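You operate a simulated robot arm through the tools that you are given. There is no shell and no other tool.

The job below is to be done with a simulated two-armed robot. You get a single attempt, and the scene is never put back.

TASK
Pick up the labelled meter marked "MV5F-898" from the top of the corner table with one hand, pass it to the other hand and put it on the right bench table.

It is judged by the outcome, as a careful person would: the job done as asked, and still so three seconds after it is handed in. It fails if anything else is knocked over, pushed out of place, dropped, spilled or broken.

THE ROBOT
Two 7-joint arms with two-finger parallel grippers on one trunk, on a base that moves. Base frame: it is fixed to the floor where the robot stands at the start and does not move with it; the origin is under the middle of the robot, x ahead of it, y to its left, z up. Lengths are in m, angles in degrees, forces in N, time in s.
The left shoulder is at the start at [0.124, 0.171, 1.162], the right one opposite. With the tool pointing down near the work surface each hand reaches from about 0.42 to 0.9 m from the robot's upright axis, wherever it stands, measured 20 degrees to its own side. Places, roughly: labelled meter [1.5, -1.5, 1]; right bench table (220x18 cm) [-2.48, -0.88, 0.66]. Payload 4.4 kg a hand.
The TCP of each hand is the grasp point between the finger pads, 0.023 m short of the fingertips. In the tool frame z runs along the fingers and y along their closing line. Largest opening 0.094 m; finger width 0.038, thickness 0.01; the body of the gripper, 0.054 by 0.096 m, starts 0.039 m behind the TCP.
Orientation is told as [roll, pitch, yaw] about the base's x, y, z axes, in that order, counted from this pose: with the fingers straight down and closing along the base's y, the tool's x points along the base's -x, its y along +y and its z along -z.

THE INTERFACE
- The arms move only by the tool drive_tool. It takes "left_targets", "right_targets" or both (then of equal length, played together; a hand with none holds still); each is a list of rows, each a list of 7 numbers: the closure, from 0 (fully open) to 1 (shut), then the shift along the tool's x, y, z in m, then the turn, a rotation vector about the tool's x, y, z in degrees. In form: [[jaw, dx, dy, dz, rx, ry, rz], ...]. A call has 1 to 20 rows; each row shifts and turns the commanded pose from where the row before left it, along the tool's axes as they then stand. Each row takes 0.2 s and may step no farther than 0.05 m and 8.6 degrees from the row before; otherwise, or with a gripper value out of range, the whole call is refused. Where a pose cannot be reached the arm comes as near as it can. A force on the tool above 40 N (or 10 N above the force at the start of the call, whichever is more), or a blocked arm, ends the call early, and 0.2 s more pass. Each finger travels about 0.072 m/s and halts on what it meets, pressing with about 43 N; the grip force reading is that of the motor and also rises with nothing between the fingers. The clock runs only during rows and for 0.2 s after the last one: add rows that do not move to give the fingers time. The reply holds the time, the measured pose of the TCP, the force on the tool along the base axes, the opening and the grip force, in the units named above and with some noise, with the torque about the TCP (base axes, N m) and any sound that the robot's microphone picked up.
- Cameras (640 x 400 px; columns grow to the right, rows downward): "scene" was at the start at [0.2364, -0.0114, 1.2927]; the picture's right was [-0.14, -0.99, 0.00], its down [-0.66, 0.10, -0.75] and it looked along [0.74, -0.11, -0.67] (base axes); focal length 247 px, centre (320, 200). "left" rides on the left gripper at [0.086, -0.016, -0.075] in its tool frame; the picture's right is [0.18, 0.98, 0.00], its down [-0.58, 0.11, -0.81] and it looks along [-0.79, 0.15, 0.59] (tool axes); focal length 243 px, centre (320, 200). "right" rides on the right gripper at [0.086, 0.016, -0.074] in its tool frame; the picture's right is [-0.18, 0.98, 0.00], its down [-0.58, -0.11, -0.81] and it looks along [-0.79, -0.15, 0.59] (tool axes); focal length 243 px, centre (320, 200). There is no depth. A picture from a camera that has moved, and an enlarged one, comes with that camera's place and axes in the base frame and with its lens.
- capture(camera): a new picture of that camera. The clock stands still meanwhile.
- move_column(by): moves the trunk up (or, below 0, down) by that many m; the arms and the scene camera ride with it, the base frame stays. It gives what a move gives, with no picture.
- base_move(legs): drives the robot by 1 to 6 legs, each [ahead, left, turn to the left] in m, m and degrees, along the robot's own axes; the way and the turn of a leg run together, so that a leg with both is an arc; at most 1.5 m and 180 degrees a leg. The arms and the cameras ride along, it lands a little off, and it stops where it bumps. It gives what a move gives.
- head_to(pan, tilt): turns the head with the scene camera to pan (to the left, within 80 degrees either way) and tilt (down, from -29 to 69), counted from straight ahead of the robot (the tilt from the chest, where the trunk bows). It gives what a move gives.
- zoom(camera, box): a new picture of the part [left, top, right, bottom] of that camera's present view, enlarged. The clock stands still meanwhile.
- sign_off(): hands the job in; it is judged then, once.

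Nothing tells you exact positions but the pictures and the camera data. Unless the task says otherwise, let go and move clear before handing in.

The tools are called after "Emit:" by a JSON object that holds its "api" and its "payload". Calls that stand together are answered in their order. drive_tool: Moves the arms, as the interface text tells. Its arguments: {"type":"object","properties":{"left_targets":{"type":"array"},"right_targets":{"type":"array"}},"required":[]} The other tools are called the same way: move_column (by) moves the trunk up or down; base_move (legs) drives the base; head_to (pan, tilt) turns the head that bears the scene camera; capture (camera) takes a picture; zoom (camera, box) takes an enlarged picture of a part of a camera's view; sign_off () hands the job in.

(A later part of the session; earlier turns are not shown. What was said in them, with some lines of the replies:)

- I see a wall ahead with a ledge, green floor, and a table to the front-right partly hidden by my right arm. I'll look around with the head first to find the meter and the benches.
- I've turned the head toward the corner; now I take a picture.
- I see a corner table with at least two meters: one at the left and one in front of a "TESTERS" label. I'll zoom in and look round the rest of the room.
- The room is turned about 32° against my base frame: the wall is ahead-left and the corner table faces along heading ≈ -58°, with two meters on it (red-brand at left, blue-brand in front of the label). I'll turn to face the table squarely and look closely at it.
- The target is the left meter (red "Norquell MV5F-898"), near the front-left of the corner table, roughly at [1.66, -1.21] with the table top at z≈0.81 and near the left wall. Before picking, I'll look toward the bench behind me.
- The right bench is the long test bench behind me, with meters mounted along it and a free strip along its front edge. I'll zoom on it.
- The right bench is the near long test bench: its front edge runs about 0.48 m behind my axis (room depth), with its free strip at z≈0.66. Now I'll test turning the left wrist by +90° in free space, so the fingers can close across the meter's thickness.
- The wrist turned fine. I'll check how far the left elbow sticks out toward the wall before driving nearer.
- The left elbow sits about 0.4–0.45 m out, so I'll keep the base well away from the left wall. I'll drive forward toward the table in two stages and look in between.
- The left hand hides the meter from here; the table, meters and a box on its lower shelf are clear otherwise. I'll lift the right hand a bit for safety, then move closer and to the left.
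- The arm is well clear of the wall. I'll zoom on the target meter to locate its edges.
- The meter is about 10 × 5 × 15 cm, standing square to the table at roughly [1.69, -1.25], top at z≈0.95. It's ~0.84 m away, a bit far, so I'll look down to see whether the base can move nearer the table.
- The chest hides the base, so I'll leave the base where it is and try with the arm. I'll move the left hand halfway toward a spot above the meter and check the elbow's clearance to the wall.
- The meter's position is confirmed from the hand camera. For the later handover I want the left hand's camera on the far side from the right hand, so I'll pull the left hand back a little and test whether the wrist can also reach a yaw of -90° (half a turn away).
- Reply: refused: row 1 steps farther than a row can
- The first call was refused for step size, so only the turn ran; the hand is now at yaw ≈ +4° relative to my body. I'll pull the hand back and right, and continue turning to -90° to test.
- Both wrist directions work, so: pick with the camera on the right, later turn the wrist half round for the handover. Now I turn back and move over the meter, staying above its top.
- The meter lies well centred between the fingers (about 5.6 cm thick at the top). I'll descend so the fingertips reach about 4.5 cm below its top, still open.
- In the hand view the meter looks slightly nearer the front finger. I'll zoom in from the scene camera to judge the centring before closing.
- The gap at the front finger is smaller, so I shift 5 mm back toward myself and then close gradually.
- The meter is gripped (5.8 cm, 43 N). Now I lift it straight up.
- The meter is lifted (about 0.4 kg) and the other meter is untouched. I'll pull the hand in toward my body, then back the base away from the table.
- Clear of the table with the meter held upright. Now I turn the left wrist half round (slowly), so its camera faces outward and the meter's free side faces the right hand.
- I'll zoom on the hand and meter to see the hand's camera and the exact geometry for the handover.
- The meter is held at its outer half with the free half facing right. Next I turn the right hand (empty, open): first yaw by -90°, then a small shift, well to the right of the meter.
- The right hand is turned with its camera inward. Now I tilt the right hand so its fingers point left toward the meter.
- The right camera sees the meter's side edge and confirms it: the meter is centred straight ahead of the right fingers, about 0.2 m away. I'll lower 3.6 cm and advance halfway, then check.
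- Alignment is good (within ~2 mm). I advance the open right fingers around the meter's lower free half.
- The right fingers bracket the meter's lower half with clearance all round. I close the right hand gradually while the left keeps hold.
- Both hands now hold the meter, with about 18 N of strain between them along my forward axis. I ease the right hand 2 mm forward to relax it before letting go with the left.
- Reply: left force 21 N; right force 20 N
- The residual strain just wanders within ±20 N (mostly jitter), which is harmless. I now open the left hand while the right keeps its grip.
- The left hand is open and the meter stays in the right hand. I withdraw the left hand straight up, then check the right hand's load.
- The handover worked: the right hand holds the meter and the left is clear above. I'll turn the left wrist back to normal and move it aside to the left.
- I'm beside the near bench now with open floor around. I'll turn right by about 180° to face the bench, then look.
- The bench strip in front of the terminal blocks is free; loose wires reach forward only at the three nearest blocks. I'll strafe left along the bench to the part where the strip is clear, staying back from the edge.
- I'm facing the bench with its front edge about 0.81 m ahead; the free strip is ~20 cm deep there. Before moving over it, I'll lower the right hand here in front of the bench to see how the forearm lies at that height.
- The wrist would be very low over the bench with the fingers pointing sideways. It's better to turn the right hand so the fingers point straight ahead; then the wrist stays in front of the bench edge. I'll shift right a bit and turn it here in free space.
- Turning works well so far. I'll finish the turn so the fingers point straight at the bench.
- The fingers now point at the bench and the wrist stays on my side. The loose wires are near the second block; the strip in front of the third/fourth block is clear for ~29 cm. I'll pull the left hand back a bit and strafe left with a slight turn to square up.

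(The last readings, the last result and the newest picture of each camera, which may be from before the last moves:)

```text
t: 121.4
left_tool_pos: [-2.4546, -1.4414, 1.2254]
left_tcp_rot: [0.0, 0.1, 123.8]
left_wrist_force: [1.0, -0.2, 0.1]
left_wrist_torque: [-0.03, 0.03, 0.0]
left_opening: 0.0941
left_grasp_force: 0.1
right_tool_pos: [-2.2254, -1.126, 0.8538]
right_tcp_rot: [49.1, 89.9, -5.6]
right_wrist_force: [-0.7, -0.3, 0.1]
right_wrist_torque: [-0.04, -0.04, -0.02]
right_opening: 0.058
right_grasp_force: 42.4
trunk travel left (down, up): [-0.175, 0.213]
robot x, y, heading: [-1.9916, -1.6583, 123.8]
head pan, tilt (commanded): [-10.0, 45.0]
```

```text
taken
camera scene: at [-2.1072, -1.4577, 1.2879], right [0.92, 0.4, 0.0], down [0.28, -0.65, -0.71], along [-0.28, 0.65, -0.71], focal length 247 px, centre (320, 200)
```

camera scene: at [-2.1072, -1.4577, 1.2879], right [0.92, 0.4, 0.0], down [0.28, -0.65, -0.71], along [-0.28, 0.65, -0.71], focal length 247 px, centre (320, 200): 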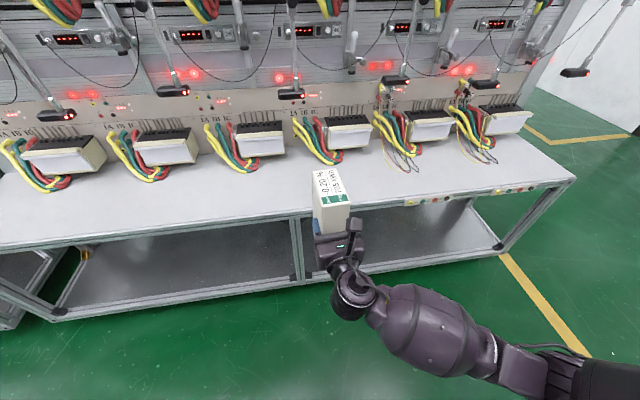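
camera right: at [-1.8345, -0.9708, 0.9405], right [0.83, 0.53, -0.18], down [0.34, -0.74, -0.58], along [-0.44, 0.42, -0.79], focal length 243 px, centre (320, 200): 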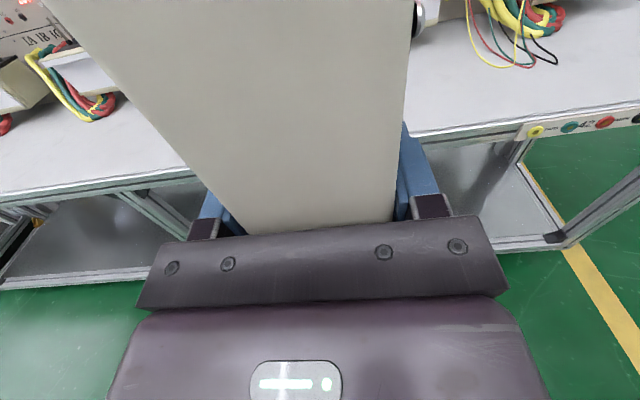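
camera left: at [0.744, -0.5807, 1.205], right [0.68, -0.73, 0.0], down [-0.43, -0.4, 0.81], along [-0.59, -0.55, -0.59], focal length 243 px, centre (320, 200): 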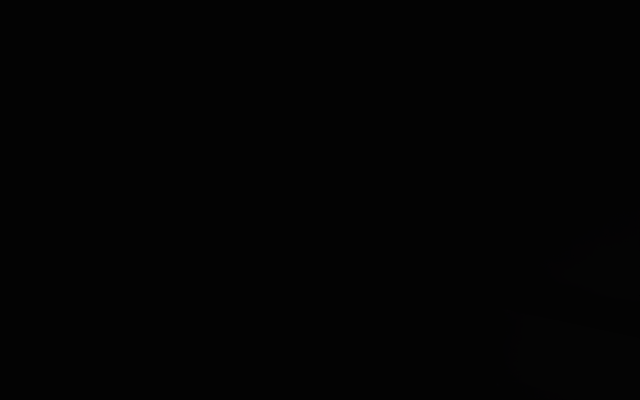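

The strip ahead of the meter is clear. The bench edge is ~0.79 m from my axis; I'll drive forward 0.22 m and look again.

Emit:
{"api": "base_move", "payload": {"legs": [[0.22, 0, 0]]}}

Emit:
{"api": "capture", "payload": {"camera": "right"}}

Emit:
{"api": "capture", "payload": {"camera": "scene"}}

```text
t: 123.1
left_tool_pos: [-2.5772, -1.2565, 1.2249]
left_tcp_rot: [-0.1, 0.1, 123.7]
left_wrist_force: [-0.1, 0.2, -0.5]
left_wrist_torque: [-0.02, -0.03, 0.02]
left_opening: 0.0938
left_grasp_force: 0.0
right_tool_pos: [-2.3467, -0.9409, 0.854]
right_tcp_rot: [21.6, 89.9, -33.1]
right_wrist_force: [-1.2, -0.5, -1.0]
right_wrist_torque: [-0.07, -0.1, -0.01]
right_opening: 0.0579
right_grasp_force: 43.1
trunk travel left (down, up): [-0.175, 0.213]
robot x, y, heading: [-2.1154, -1.4813, 124.0]
head pan, tilt (commanded): [-10.0, 45.0]
```

```text
taken
camera right: at [-2.2919, -0.9933, 0.9401], right [0.8, 0.57, -0.18], down [0.38, -0.72, -0.58], along [-0.46, 0.4, -0.79], focal length 243 px, centre (320, 200)
```

right: 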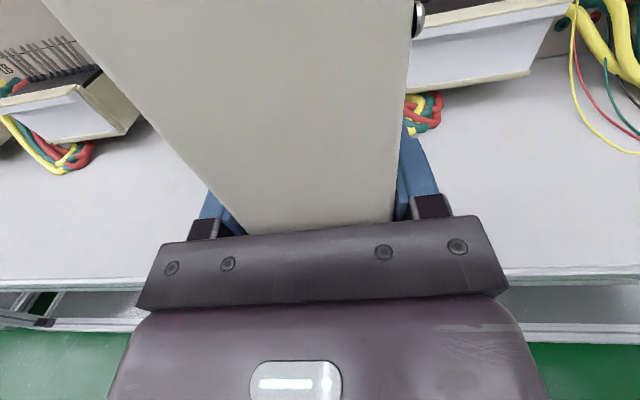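

```text
taken
camera scene: at [-2.2294, -1.2733, 1.2878], right [0.92, 0.4, 0.0], down [0.28, -0.65, -0.71], along [-0.28, 0.65, -0.71], focal length 247 px, centre (320, 200)
```

scene: 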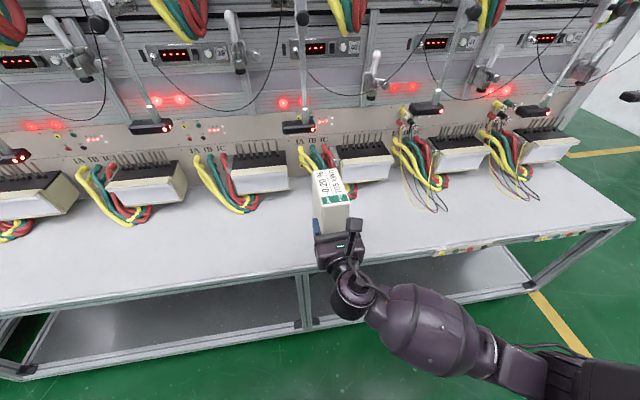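

The bench edge is about 2 cm ahead of the right TCP. I'll extend the hand 9.5 cm forward so the meter stands fully over the strip, then check from above.

Emit:
{"api": "drive_tool", "payload": {"right_targets": [[1, 0, 0, 0.02, 0, 0, 0], [1, 0, 0, 0.025, 0, 0, 0], [1, 0, 0, 0.025, 0, 0, 0], [1, 0, 0, 0.025, 0, 0, 0], [1, 0, 0, 0, 0, 0, 0]]}}

Emit:
{"api": "zoom", "payload": {"camera": "scene", "box": [220, 120, 440, 340]}}

Emit:
{"api": "capture", "payload": {"camera": "right"}}

```text
t: 124.3
left_tool_pos: [-2.5764, -1.2575, 1.2252]
left_tcp_rot: [0.0, 0.0, 123.7]
left_wrist_force: [0.4, 0.1, 0.9]
left_wrist_torque: [-0.03, -0.02, 0.02]
left_opening: 0.0943
left_grasp_force: 0.0
right_tool_pos: [-2.4046, -0.8627, 0.8542]
right_tcp_rot: [3.4, 89.9, -51.5]
right_wrist_force: [-0.6, -0.4, -0.4]
right_wrist_torque: [-0.06, -0.1, 0.0]
right_opening: 0.0579
right_grasp_force: 43.0
trunk travel left (down, up): [-0.175, 0.213]
robot x, y, heading: [-2.1133, -1.4745, 123.7]
head pan, tilt (commanded): [-10.0, 45.0]
```

```text
1.82 times, centred on (330, 230) of scene
camera zoom: at [-2.2288, -1.274, 1.288], right [0.92, 0.4, 0.0], down [0.28, -0.65, -0.71], along [-0.28, 0.65, -0.71], focal length 449 px, centre (302, 146)
```

zoom: 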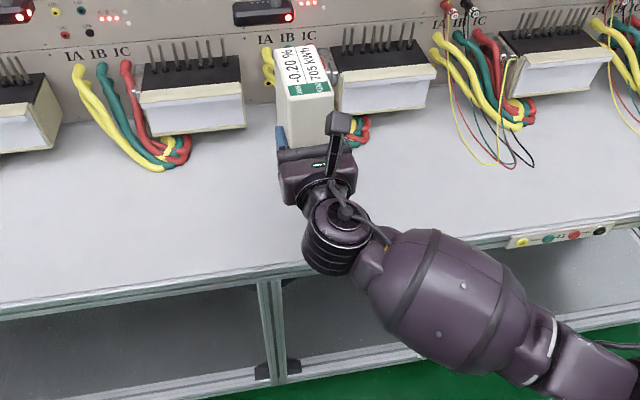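

```text
taken
camera right: at [-2.3472, -0.9151, 0.9407], right [0.8, 0.57, -0.18], down [0.38, -0.72, -0.58], along [-0.46, 0.4, -0.79], focal length 243 px, centre (320, 200)
```

right: 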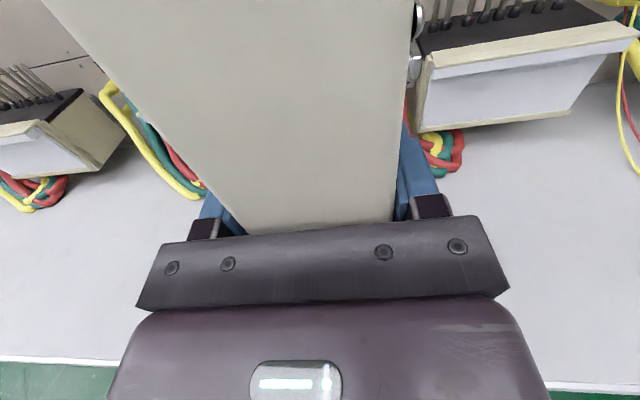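

The meter stands about 4–14 cm inside the bench edge, with no wires near, and the wrist and forearm are in front of the edge. I lower it to just above the surface.

Emit:
{"api": "drive_tool", "payload": {"right_targets": [[1, -0.02, 0, 0, 0, 0, 0], [1, -0.025, 0, 0, 0, 0, 0], [1, -0.025, 0, 0, 0, 0, 0], [1, -0.02, 0, 0, 0, 0, 0], [1, -0.015, 0, 0, 0, 0, 0], [1, 0, 0, 0, 0, 0, 0]]}}

Emit:
{"api": "zoom", "payload": {"camera": "scene", "box": [220, 120, 440, 340]}}

Emit:
{"api": "capture", "payload": {"camera": "right"}}

```text
t: 125.7
left_tool_pos: [-2.5768, -1.2568, 1.225]
left_tcp_rot: [0.0, 0.0, 123.8]
left_wrist_force: [0.6, 0.4, 0.9]
left_wrist_torque: [-0.03, 0.02, 0.0]
left_opening: 0.094
left_grasp_force: 0.1
right_tool_pos: [-2.401, -0.8642, 0.7487]
right_tcp_rot: [23.1, 89.9, -31.6]
right_wrist_force: [-0.1, 0.2, 0.4]
right_wrist_torque: [-0.1, -0.05, -0.03]
right_opening: 0.0577
right_grasp_force: 43.3
trunk travel left (down, up): [-0.175, 0.213]
robot x, y, heading: [-2.1136, -1.4771, 123.7]
head pan, tilt (commanded): [-10.0, 45.0]
```

```text
1.82 times, centred on (330, 230) of scene
camera zoom: at [-2.2289, -1.274, 1.288], right [0.92, 0.4, 0.0], down [0.28, -0.65, -0.71], along [-0.28, 0.65, -0.71], focal length 449 px, centre (302, 146)
```

zoom: 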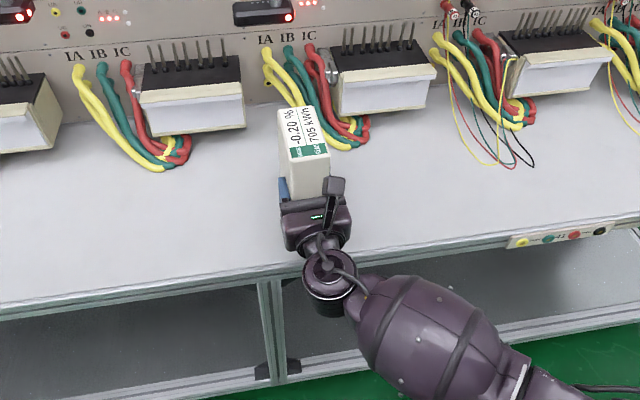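

```text
taken
camera right: at [-2.3464, -0.9164, 0.8355], right [0.8, 0.57, -0.18], down [0.38, -0.72, -0.58], along [-0.46, 0.4, -0.79], focal length 243 px, centre (320, 200)
```

right: 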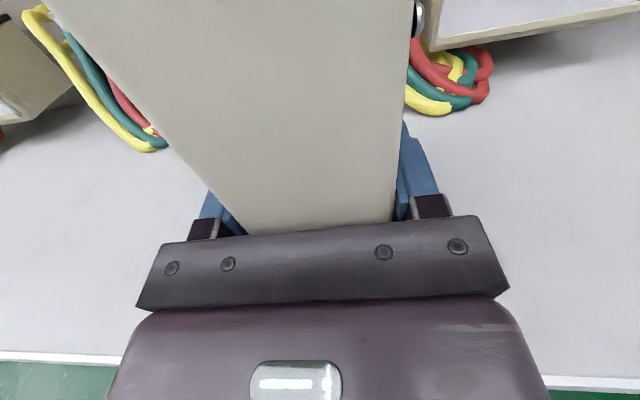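

Still a couple of centimetres to go. I lower in small steps and watch the force for contact.

Emit:
{"api": "drive_tool", "payload": {"right_targets": [[1, -0.004, 0, 0, 0, 0, 0], [1, -0.004, 0, 0, 0, 0, 0], [1, -0.004, 0, 0, 0, 0, 0], [1, -0.004, 0, 0, 0, 0, 0], [1, 0, 0, 0, 0, 0, 0]]}}

Emit:
{"api": "zoom", "payload": {"camera": "scene", "box": [270, 160, 390, 280]}}

```text
t: 126.9
left_tool_pos: [-2.5759, -1.2556, 1.2247]
left_tcp_rot: [-0.1, 0.1, 123.8]
left_wrist_force: [0.0, -0.1, -1.0]
left_wrist_torque: [-0.01, -0.02, -0.02]
left_opening: 0.0939
left_grasp_force: 0.1
right_tool_pos: [-2.4025, -0.8646, 0.7325]
right_tcp_rot: [18.1, 89.9, -36.7]
right_wrist_force: [-0.6, -0.5, 0.2]
right_wrist_torque: [-0.09, -0.1, -0.01]
right_opening: 0.0579
right_grasp_force: 43.1
trunk travel left (down, up): [-0.175, 0.213]
robot x, y, heading: [-2.1197, -1.4792, 123.6]
head pan, tilt (commanded): [-10.0, 45.0]
```

```text
3.33 times, centred on (330, 220) of scene
camera zoom: at [-2.229, -1.2739, 1.2879], right [0.92, 0.4, 0.0], down [0.28, -0.65, -0.71], along [-0.28, 0.65, -0.71], focal length 824 px, centre (287, 133)
```

zoom: 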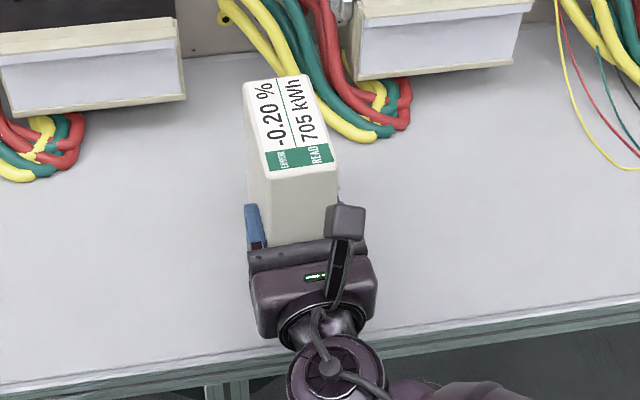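

Emit:
{"api": "drive_tool", "payload": {"right_targets": [[1, -0.003, 0, 0, 0, 0, 0], [1, -0.003, 0, 0, 0, 0, 0], [1, 0, 0, 0, 0, 0, 0]]}}

Emit:
{"api": "drive_tool", "payload": {"right_targets": [[1, -0.002, 0, 0, 0, 0, 0], [1, -0.002, 0, 0, 0, 0, 0], [1, 0, 0, 0, 0, 0, 0]]}}

```text
t: 127.7
left_tool_pos: [-2.5769, -1.2563, 1.2241]
left_tcp_rot: [0.0, 0.1, 123.8]
left_wrist_force: [-0.3, -0.1, -0.1]
left_wrist_torque: [0.02, -0.01, -0.03]
left_opening: 0.0941
left_grasp_force: 0.1
right_tool_pos: [-2.4032, -0.8644, 0.7275]
right_tcp_rot: [28.1, 89.9, -26.7]
right_wrist_force: [-0.4, 0.4, 0.4]
right_wrist_torque: [-0.08, -0.09, 0.04]
right_opening: 0.0579
right_grasp_force: 42.6
trunk travel left (down, up): [-0.175, 0.213]
robot x, y, heading: [-2.1121, -1.4776, 123.7]
head pan, tilt (commanded): [-10.0, 45.0]
```

```text
t: 128.5
left_tool_pos: [-2.5763, -1.2566, 1.2249]
left_tcp_rot: [0.0, 0.0, 123.7]
left_wrist_force: [0.2, 0.2, 0.4]
left_wrist_torque: [-0.03, -0.02, 0.0]
left_opening: 0.0941
left_grasp_force: 0.1
right_tool_pos: [-2.4023, -0.8635, 0.7228]
right_tcp_rot: [28.2, 89.9, -26.7]
right_wrist_force: [0.4, 1.5, 0.7]
right_wrist_torque: [-0.07, -0.06, 0.02]
right_opening: 0.058
right_grasp_force: 42.7
trunk travel left (down, up): [-0.175, 0.213]
robot x, y, heading: [-2.1122, -1.478, 123.5]
head pan, tilt (commanded): [-10.0, 45.0]
```

Emit:
{"api": "drive_tool", "payload": {"right_targets": [[1, -0.002, 0, 0, 0, 0, 0], [1, -0.002, 0, 0, 0, 0, 0], [1, 0, 0, 0, 0, 0, 0]]}}

Emit:
{"api": "capture", "payload": {"camera": "right"}}

Emit:
{"api": "capture", "payload": {"camera": "scene"}}

```text
t: 129.3
left_tool_pos: [-2.5749, -1.2578, 1.2269]
left_tcp_rot: [0.0, -0.2, 123.7]
left_wrist_force: [-0.5, -0.3, -0.2]
left_wrist_torque: [0.0, 0.01, 0.0]
left_opening: 0.0941
left_grasp_force: 0.1
right_tool_pos: [-2.4024, -0.8645, 0.7211]
right_tcp_rot: [179.4, 89.8, 124.7]
right_wrist_force: [3.8, -1.1, 7.9]
right_wrist_torque: [-0.67, -0.17, 0.11]
right_opening: 0.0581
right_grasp_force: 42.9
trunk travel left (down, up): [-0.175, 0.213]
robot x, y, heading: [-2.1174, -1.4764, 123.7]
head pan, tilt (commanded): [-10.0, 45.0]
```

```text
taken
camera right: at [-2.3462, -0.9159, 0.8077], right [0.8, 0.57, -0.18], down [0.37, -0.72, -0.58], along [-0.46, 0.4, -0.79], focal length 243 px, centre (320, 200)
```

right: 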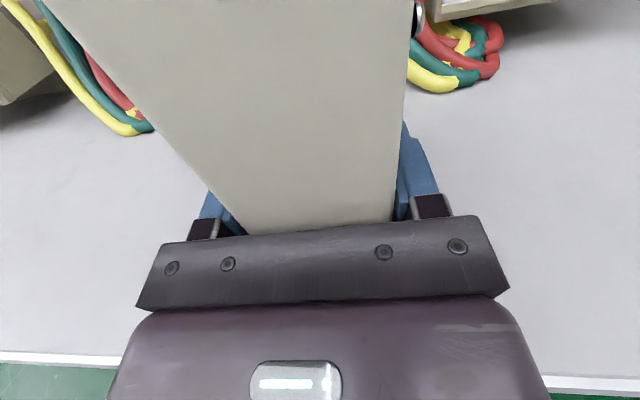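

```text
taken
camera scene: at [-2.2282, -1.275, 1.2885], right [0.92, 0.4, 0.0], down [0.28, -0.65, -0.71], along [-0.28, 0.65, -0.71], focal length 247 px, centre (320, 200)
```

scene: 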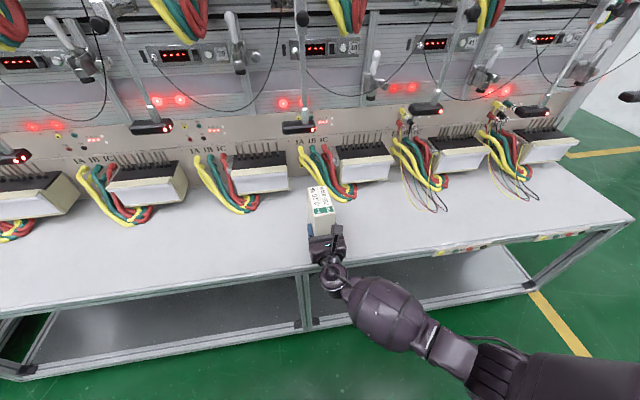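

There's contact now (about 8 N upward). I'll hold still to get a steady reading and look closely before letting go.

Emit:
{"api": "drive_tool", "payload": {"right_targets": [[1, 0, 0, 0, 0, 0, 0], [1, 0, 0, 0, 0, 0, 0]]}}

Emit:
{"api": "zoom", "payload": {"camera": "scene", "box": [280, 170, 380, 310]}}

Emit:
{"api": "zoom", "payload": {"camera": "right", "box": [130, 80, 530, 320]}}

```text
t: 129.9
left_tool_pos: [-2.5761, -1.2577, 1.2262]
left_tcp_rot: [-0.1, -0.1, 123.8]
left_wrist_force: [-0.1, -0.5, 0.1]
left_wrist_torque: [-0.01, 0.0, 0.0]
left_opening: 0.0939
left_grasp_force: 0.1
right_tool_pos: [-2.4014, -0.8644, 0.7212]
right_tcp_rot: [176.0, 89.9, 121.1]
right_wrist_force: [1.4, 1.0, 12.8]
right_wrist_torque: [-0.68, -0.12, 0.08]
right_opening: 0.0577
right_grasp_force: 42.8
trunk travel left (down, up): [-0.175, 0.213]
robot x, y, heading: [-2.1125, -1.4726, 123.7]
head pan, tilt (commanded): [-10.0, 45.0]
```

```text
2.86 times, centred on (330, 240) of scene
camera zoom: at [-2.2282, -1.2751, 1.2884], right [0.92, 0.4, 0.0], down [0.28, -0.65, -0.71], along [-0.28, 0.65, -0.71], focal length 706 px, centre (291, 86)
```

zoom: 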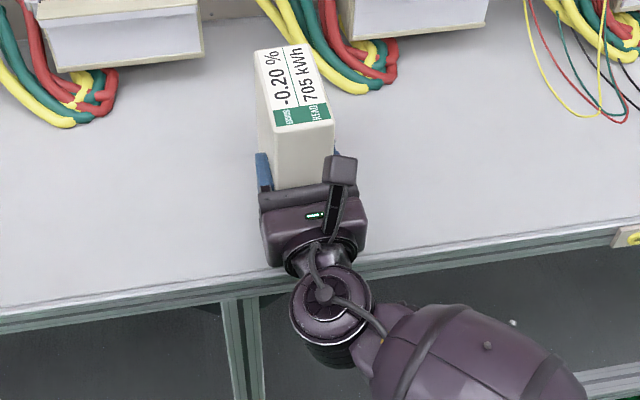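

```text
1.60 times, centred on (330, 200) of right
camera zoom: at [-2.3463, -0.9159, 0.8077], right [0.8, 0.57, -0.18], down [0.37, -0.72, -0.58], along [-0.46, 0.4, -0.79], focal length 388 px, centre (304, 200)
```

zoom: 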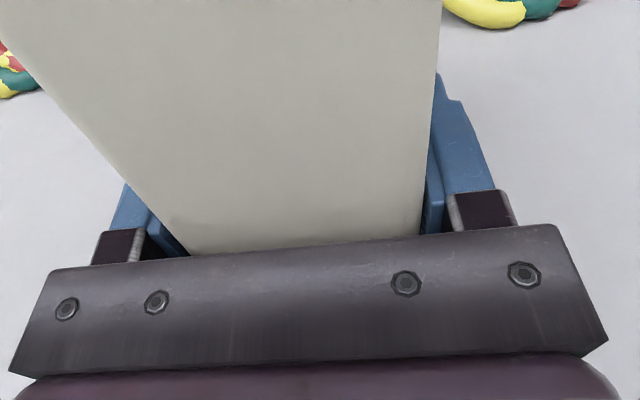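

The contact point works out to the meter's near-left bottom corner, so the meter is tilted by about a degree with its far end slightly up. I'll pitch the hand down slightly to level it before releasing.

Emit:
{"api": "drive_tool", "payload": {"right_targets": [[1, 0.001, 0, 0, 0, -0.8, 0], [1, 0, 0, 0, 0, 0, 0], [1, 0, 0, 0, 0, 0, 0]]}}

```text
t: 130.7
left_tool_pos: [-2.5751, -1.259, 1.2253]
left_tcp_rot: [0.0, -0.1, 123.8]
left_wrist_force: [0.3, -1.3, 0.0]
left_wrist_torque: [0.0, 0.04, -0.01]
left_opening: 0.094
left_grasp_force: 0.1
right_tool_pos: [-2.4014, -0.8631, 0.7216]
right_tcp_rot: [3.3, 89.3, -51.4]
right_wrist_force: [-1.5, 4.5, 11.2]
right_wrist_torque: [1.05, 1.06, -0.2]
right_opening: 0.0579
right_grasp_force: 42.9
trunk travel left (down, up): [-0.175, 0.213]
robot x, y, heading: [-2.1094, -1.4763, 123.5]
head pan, tilt (commanded): [-10.0, 45.0]
```

Now the contact moved to the far end, so the tilt was under a degree. I'll undo half of that, and ease the pressure.

Emit:
{"api": "drive_tool", "payload": {"right_targets": [[1, 0.0005, 0, 0, 0, 0.4, 0], [1, 0, 0, 0, 0, 0, 0], [1, 0, 0, 0, 0, 0, 0]]}}

```text
t: 131.5
left_tool_pos: [-2.5764, -1.2576, 1.2258]
left_tcp_rot: [0.1, -0.1, 123.7]
left_wrist_force: [-0.7, -0.6, -0.1]
left_wrist_torque: [-0.01, 0.0, 0.0]
left_opening: 0.0938
left_grasp_force: 0.0
right_tool_pos: [-2.4027, -0.864, 0.721]
right_tcp_rot: [4.4, 89.6, -50.5]
right_wrist_force: [-2.9, 6.2, 12.6]
right_wrist_torque: [-0.32, 0.02, -0.09]
right_opening: 0.058
right_grasp_force: 43.1
trunk travel left (down, up): [-0.175, 0.213]
robot x, y, heading: [-2.1148, -1.4764, 123.8]
head pan, tilt (commanded): [-10.0, 45.0]
```

The meter sits essentially flush now. I ease up 1 mm and open the right hand gradually.

Emit:
{"api": "drive_tool", "payload": {"right_targets": [[1, 0.001, 0, 0, 0, 0, 0], [0.36, 0, 0, 0, 0, 0, 0], [0.33, 0, 0, 0, 0, 0, 0], [0.28, 0, 0, 0, 0, 0, 0], [0.2, 0, 0, 0, 0, 0, 0], [0.1, 0, 0, 0, 0, 0, 0], [0, 0, 0, 0, 0, 0, 0], [0, 0, 0, 0, 0, 0, 0]]}}

Emit:
{"api": "zoom", "payload": {"camera": "scene", "box": [280, 170, 380, 310]}}

Emit:
{"api": "capture", "payload": {"camera": "right"}}

```text
t: 133.3
left_tool_pos: [-2.5757, -1.2562, 1.2264]
left_tcp_rot: [0.0, 0.0, 123.7]
left_wrist_force: [-0.5, -0.3, -0.5]
left_wrist_torque: [-0.01, 0.0, 0.01]
left_opening: 0.0939
left_grasp_force: 0.0
right_tool_pos: [-2.4021, -0.8641, 0.7218]
right_tcp_rot: [5.5, 89.6, -49.2]
right_wrist_force: [0.1, -0.3, -0.5]
right_wrist_torque: [0.02, -0.03, 0.05]
right_opening: 0.0941
right_grasp_force: 0.0
trunk travel left (down, up): [-0.175, 0.213]
robot x, y, heading: [-2.1119, -1.4778, 123.6]
head pan, tilt (commanded): [-10.0, 45.0]
```

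```text
2.86 times, centred on (330, 240) of scene
camera zoom: at [-2.2288, -1.2742, 1.288], right [0.92, 0.4, 0.0], down [0.28, -0.65, -0.71], along [-0.28, 0.65, -0.71], focal length 706 px, centre (291, 86)
```

zoom: 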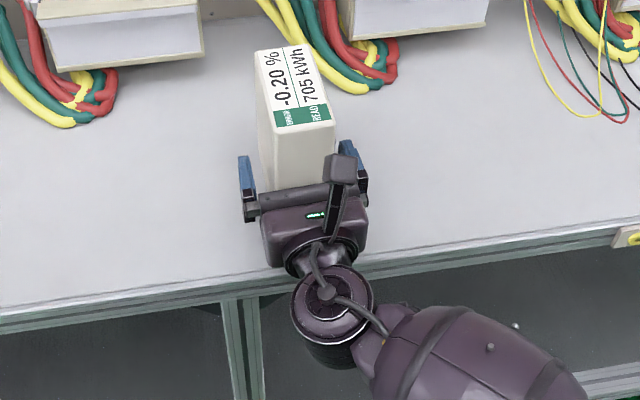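

```text
taken
camera right: at [-2.3462, -0.9157, 0.8088], right [0.8, 0.57, -0.18], down [0.38, -0.72, -0.58], along [-0.46, 0.39, -0.8], focal length 243 px, centre (320, 200)
```

right: 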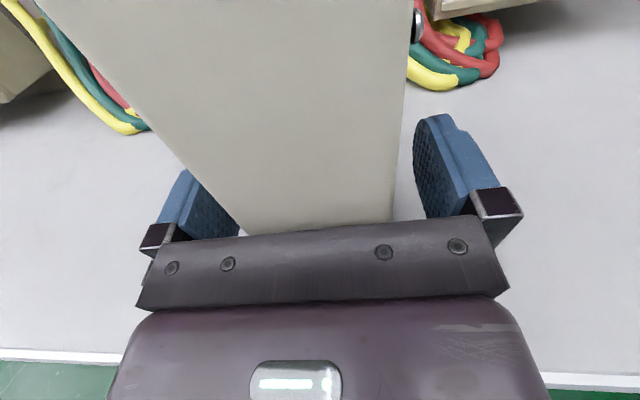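

The meter stands upright on its own. I withdraw the open right hand straight back along its fingers.

Emit:
{"api": "drive_tool", "payload": {"right_targets": [[0, 0, 0, -0.015, 0, 0, 0], [0, 0, 0, -0.025, 0, 0, 0], [0, 0, 0, -0.03, 0, 0, 0], [0, 0, 0, -0.03, 0, 0, 0], [0, 0.01, 0, -0.03, 0, 0, 0], [0, 0.02, 0, -0.02, 0, 0, 0]]}}

Emit:
{"api": "capture", "payload": {"camera": "scene"}}

Emit:
{"api": "capture", "payload": {"camera": "right"}}

```text
t: 134.7
left_tool_pos: [-2.5756, -1.2575, 1.2249]
left_tcp_rot: [0.1, 0.0, 123.8]
left_wrist_force: [-0.4, 1.0, 0.1]
left_wrist_torque: [0.01, 0.03, -0.03]
left_opening: 0.094
left_grasp_force: 0.1
right_tool_pos: [-2.3153, -0.9862, 0.7521]
right_tcp_rot: [10.4, 89.7, -44.4]
right_wrist_force: [0.3, 0.6, -1.2]
right_wrist_torque: [0.01, -0.02, 0.01]
right_opening: 0.0941
right_grasp_force: 0.1
trunk travel left (down, up): [-0.175, 0.213]
robot x, y, heading: [-2.1134, -1.4781, 123.8]
head pan, tilt (commanded): [-10.0, 45.0]
```

```text
taken
camera scene: at [-2.2287, -1.2746, 1.2882], right [0.92, 0.4, 0.0], down [0.28, -0.65, -0.71], along [-0.28, 0.65, -0.71], focal length 247 px, centre (320, 200)
```

scene: 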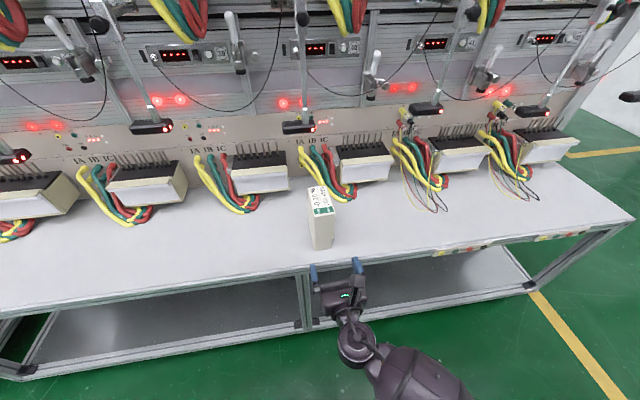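

```text
taken
camera right: at [-2.2601, -1.0384, 0.8392], right [0.8, 0.57, -0.18], down [0.38, -0.72, -0.58], along [-0.46, 0.39, -0.8], focal length 243 px, centre (320, 200)
```

right: 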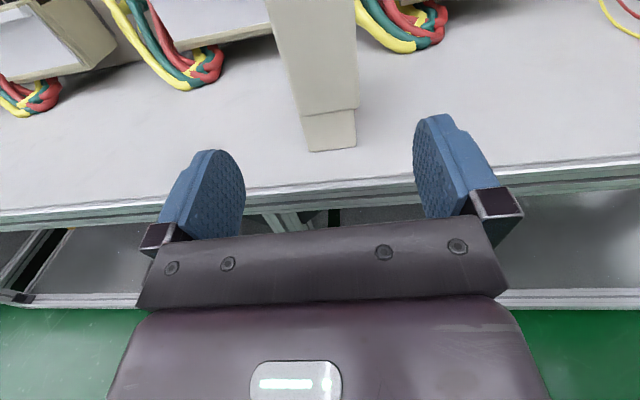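

The meter MV5F-898 stands upright on the right bench's free strip and both hands are clear. I'll back the base away a little and take a last look before handing in.

Emit:
{"api": "base_move", "payload": {"legs": [[-0.25, 0, 0]]}}

Emit:
{"api": "capture", "payload": {"camera": "scene"}}

Emit:
{"api": "zoom", "payload": {"camera": "scene", "box": [260, 100, 400, 220]}}

```text
t: 136.5
left_tool_pos: [-2.4384, -1.4641, 1.2252]
left_tcp_rot: [-0.1, 0.0, 123.7]
left_wrist_force: [0.2, 0.2, 0.1]
left_wrist_torque: [0.02, 0.02, -0.01]
left_opening: 0.094
left_grasp_force: 0.1
right_tool_pos: [-2.1764, -1.1949, 0.7521]
right_tcp_rot: [5.5, 89.5, -49.4]
right_wrist_force: [-0.1, -0.9, 1.5]
right_wrist_torque: [0.0, 0.01, -0.02]
right_opening: 0.0941
right_grasp_force: 0.0
trunk travel left (down, up): [-0.175, 0.213]
robot x, y, heading: [-1.9751, -1.6869, 123.5]
head pan, tilt (commanded): [-10.0, 45.0]
```

```text
taken
camera scene: at [-2.0903, -1.4823, 1.2882], right [0.92, 0.4, 0.0], down [0.28, -0.65, -0.71], along [-0.28, 0.65, -0.71], focal length 247 px, centre (320, 200)
```

scene: 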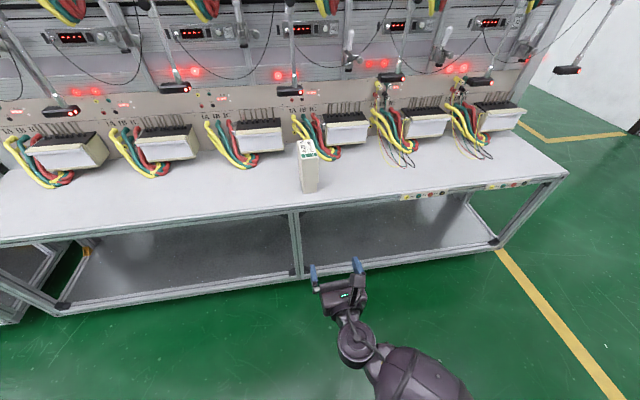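

```text
3.33 times, centred on (330, 160) of scene
camera zoom: at [-2.0903, -1.4823, 1.2882], right [0.92, 0.4, 0.0], down [0.28, -0.65, -0.71], along [-0.28, 0.65, -0.71], focal length 824 px, centre (287, 333)
```

zoom: 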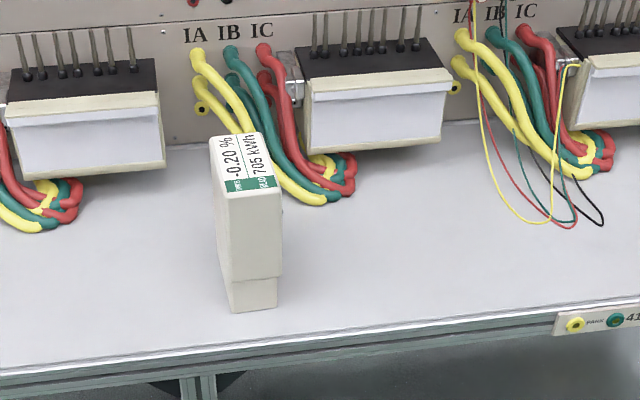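

The meter stands upright and steady on the right bench table, clear of the edge and the wires. Nothing else in view has been disturbed, and both hands are empty and clear, so I'm handing the job in.

Emit:
{"api": "sign_off", "payload": {}}

```text
The job is handed in.
```

The meter marked "MV5F-898" is now standing upright on the right bench table, and I've handed the job in. I picked it up from the corner table with the left hand, passed it to the right hand in open floor space, and put it down with the right.

It stands about 4 cm in from the bench's front edge and roughly 9 cm clear of the nearest wires. Its label faces along the bench rather than out toward the aisle. Nothing was bumped or knocked over in any picture I took. Both hands are empty and clear of the bench.
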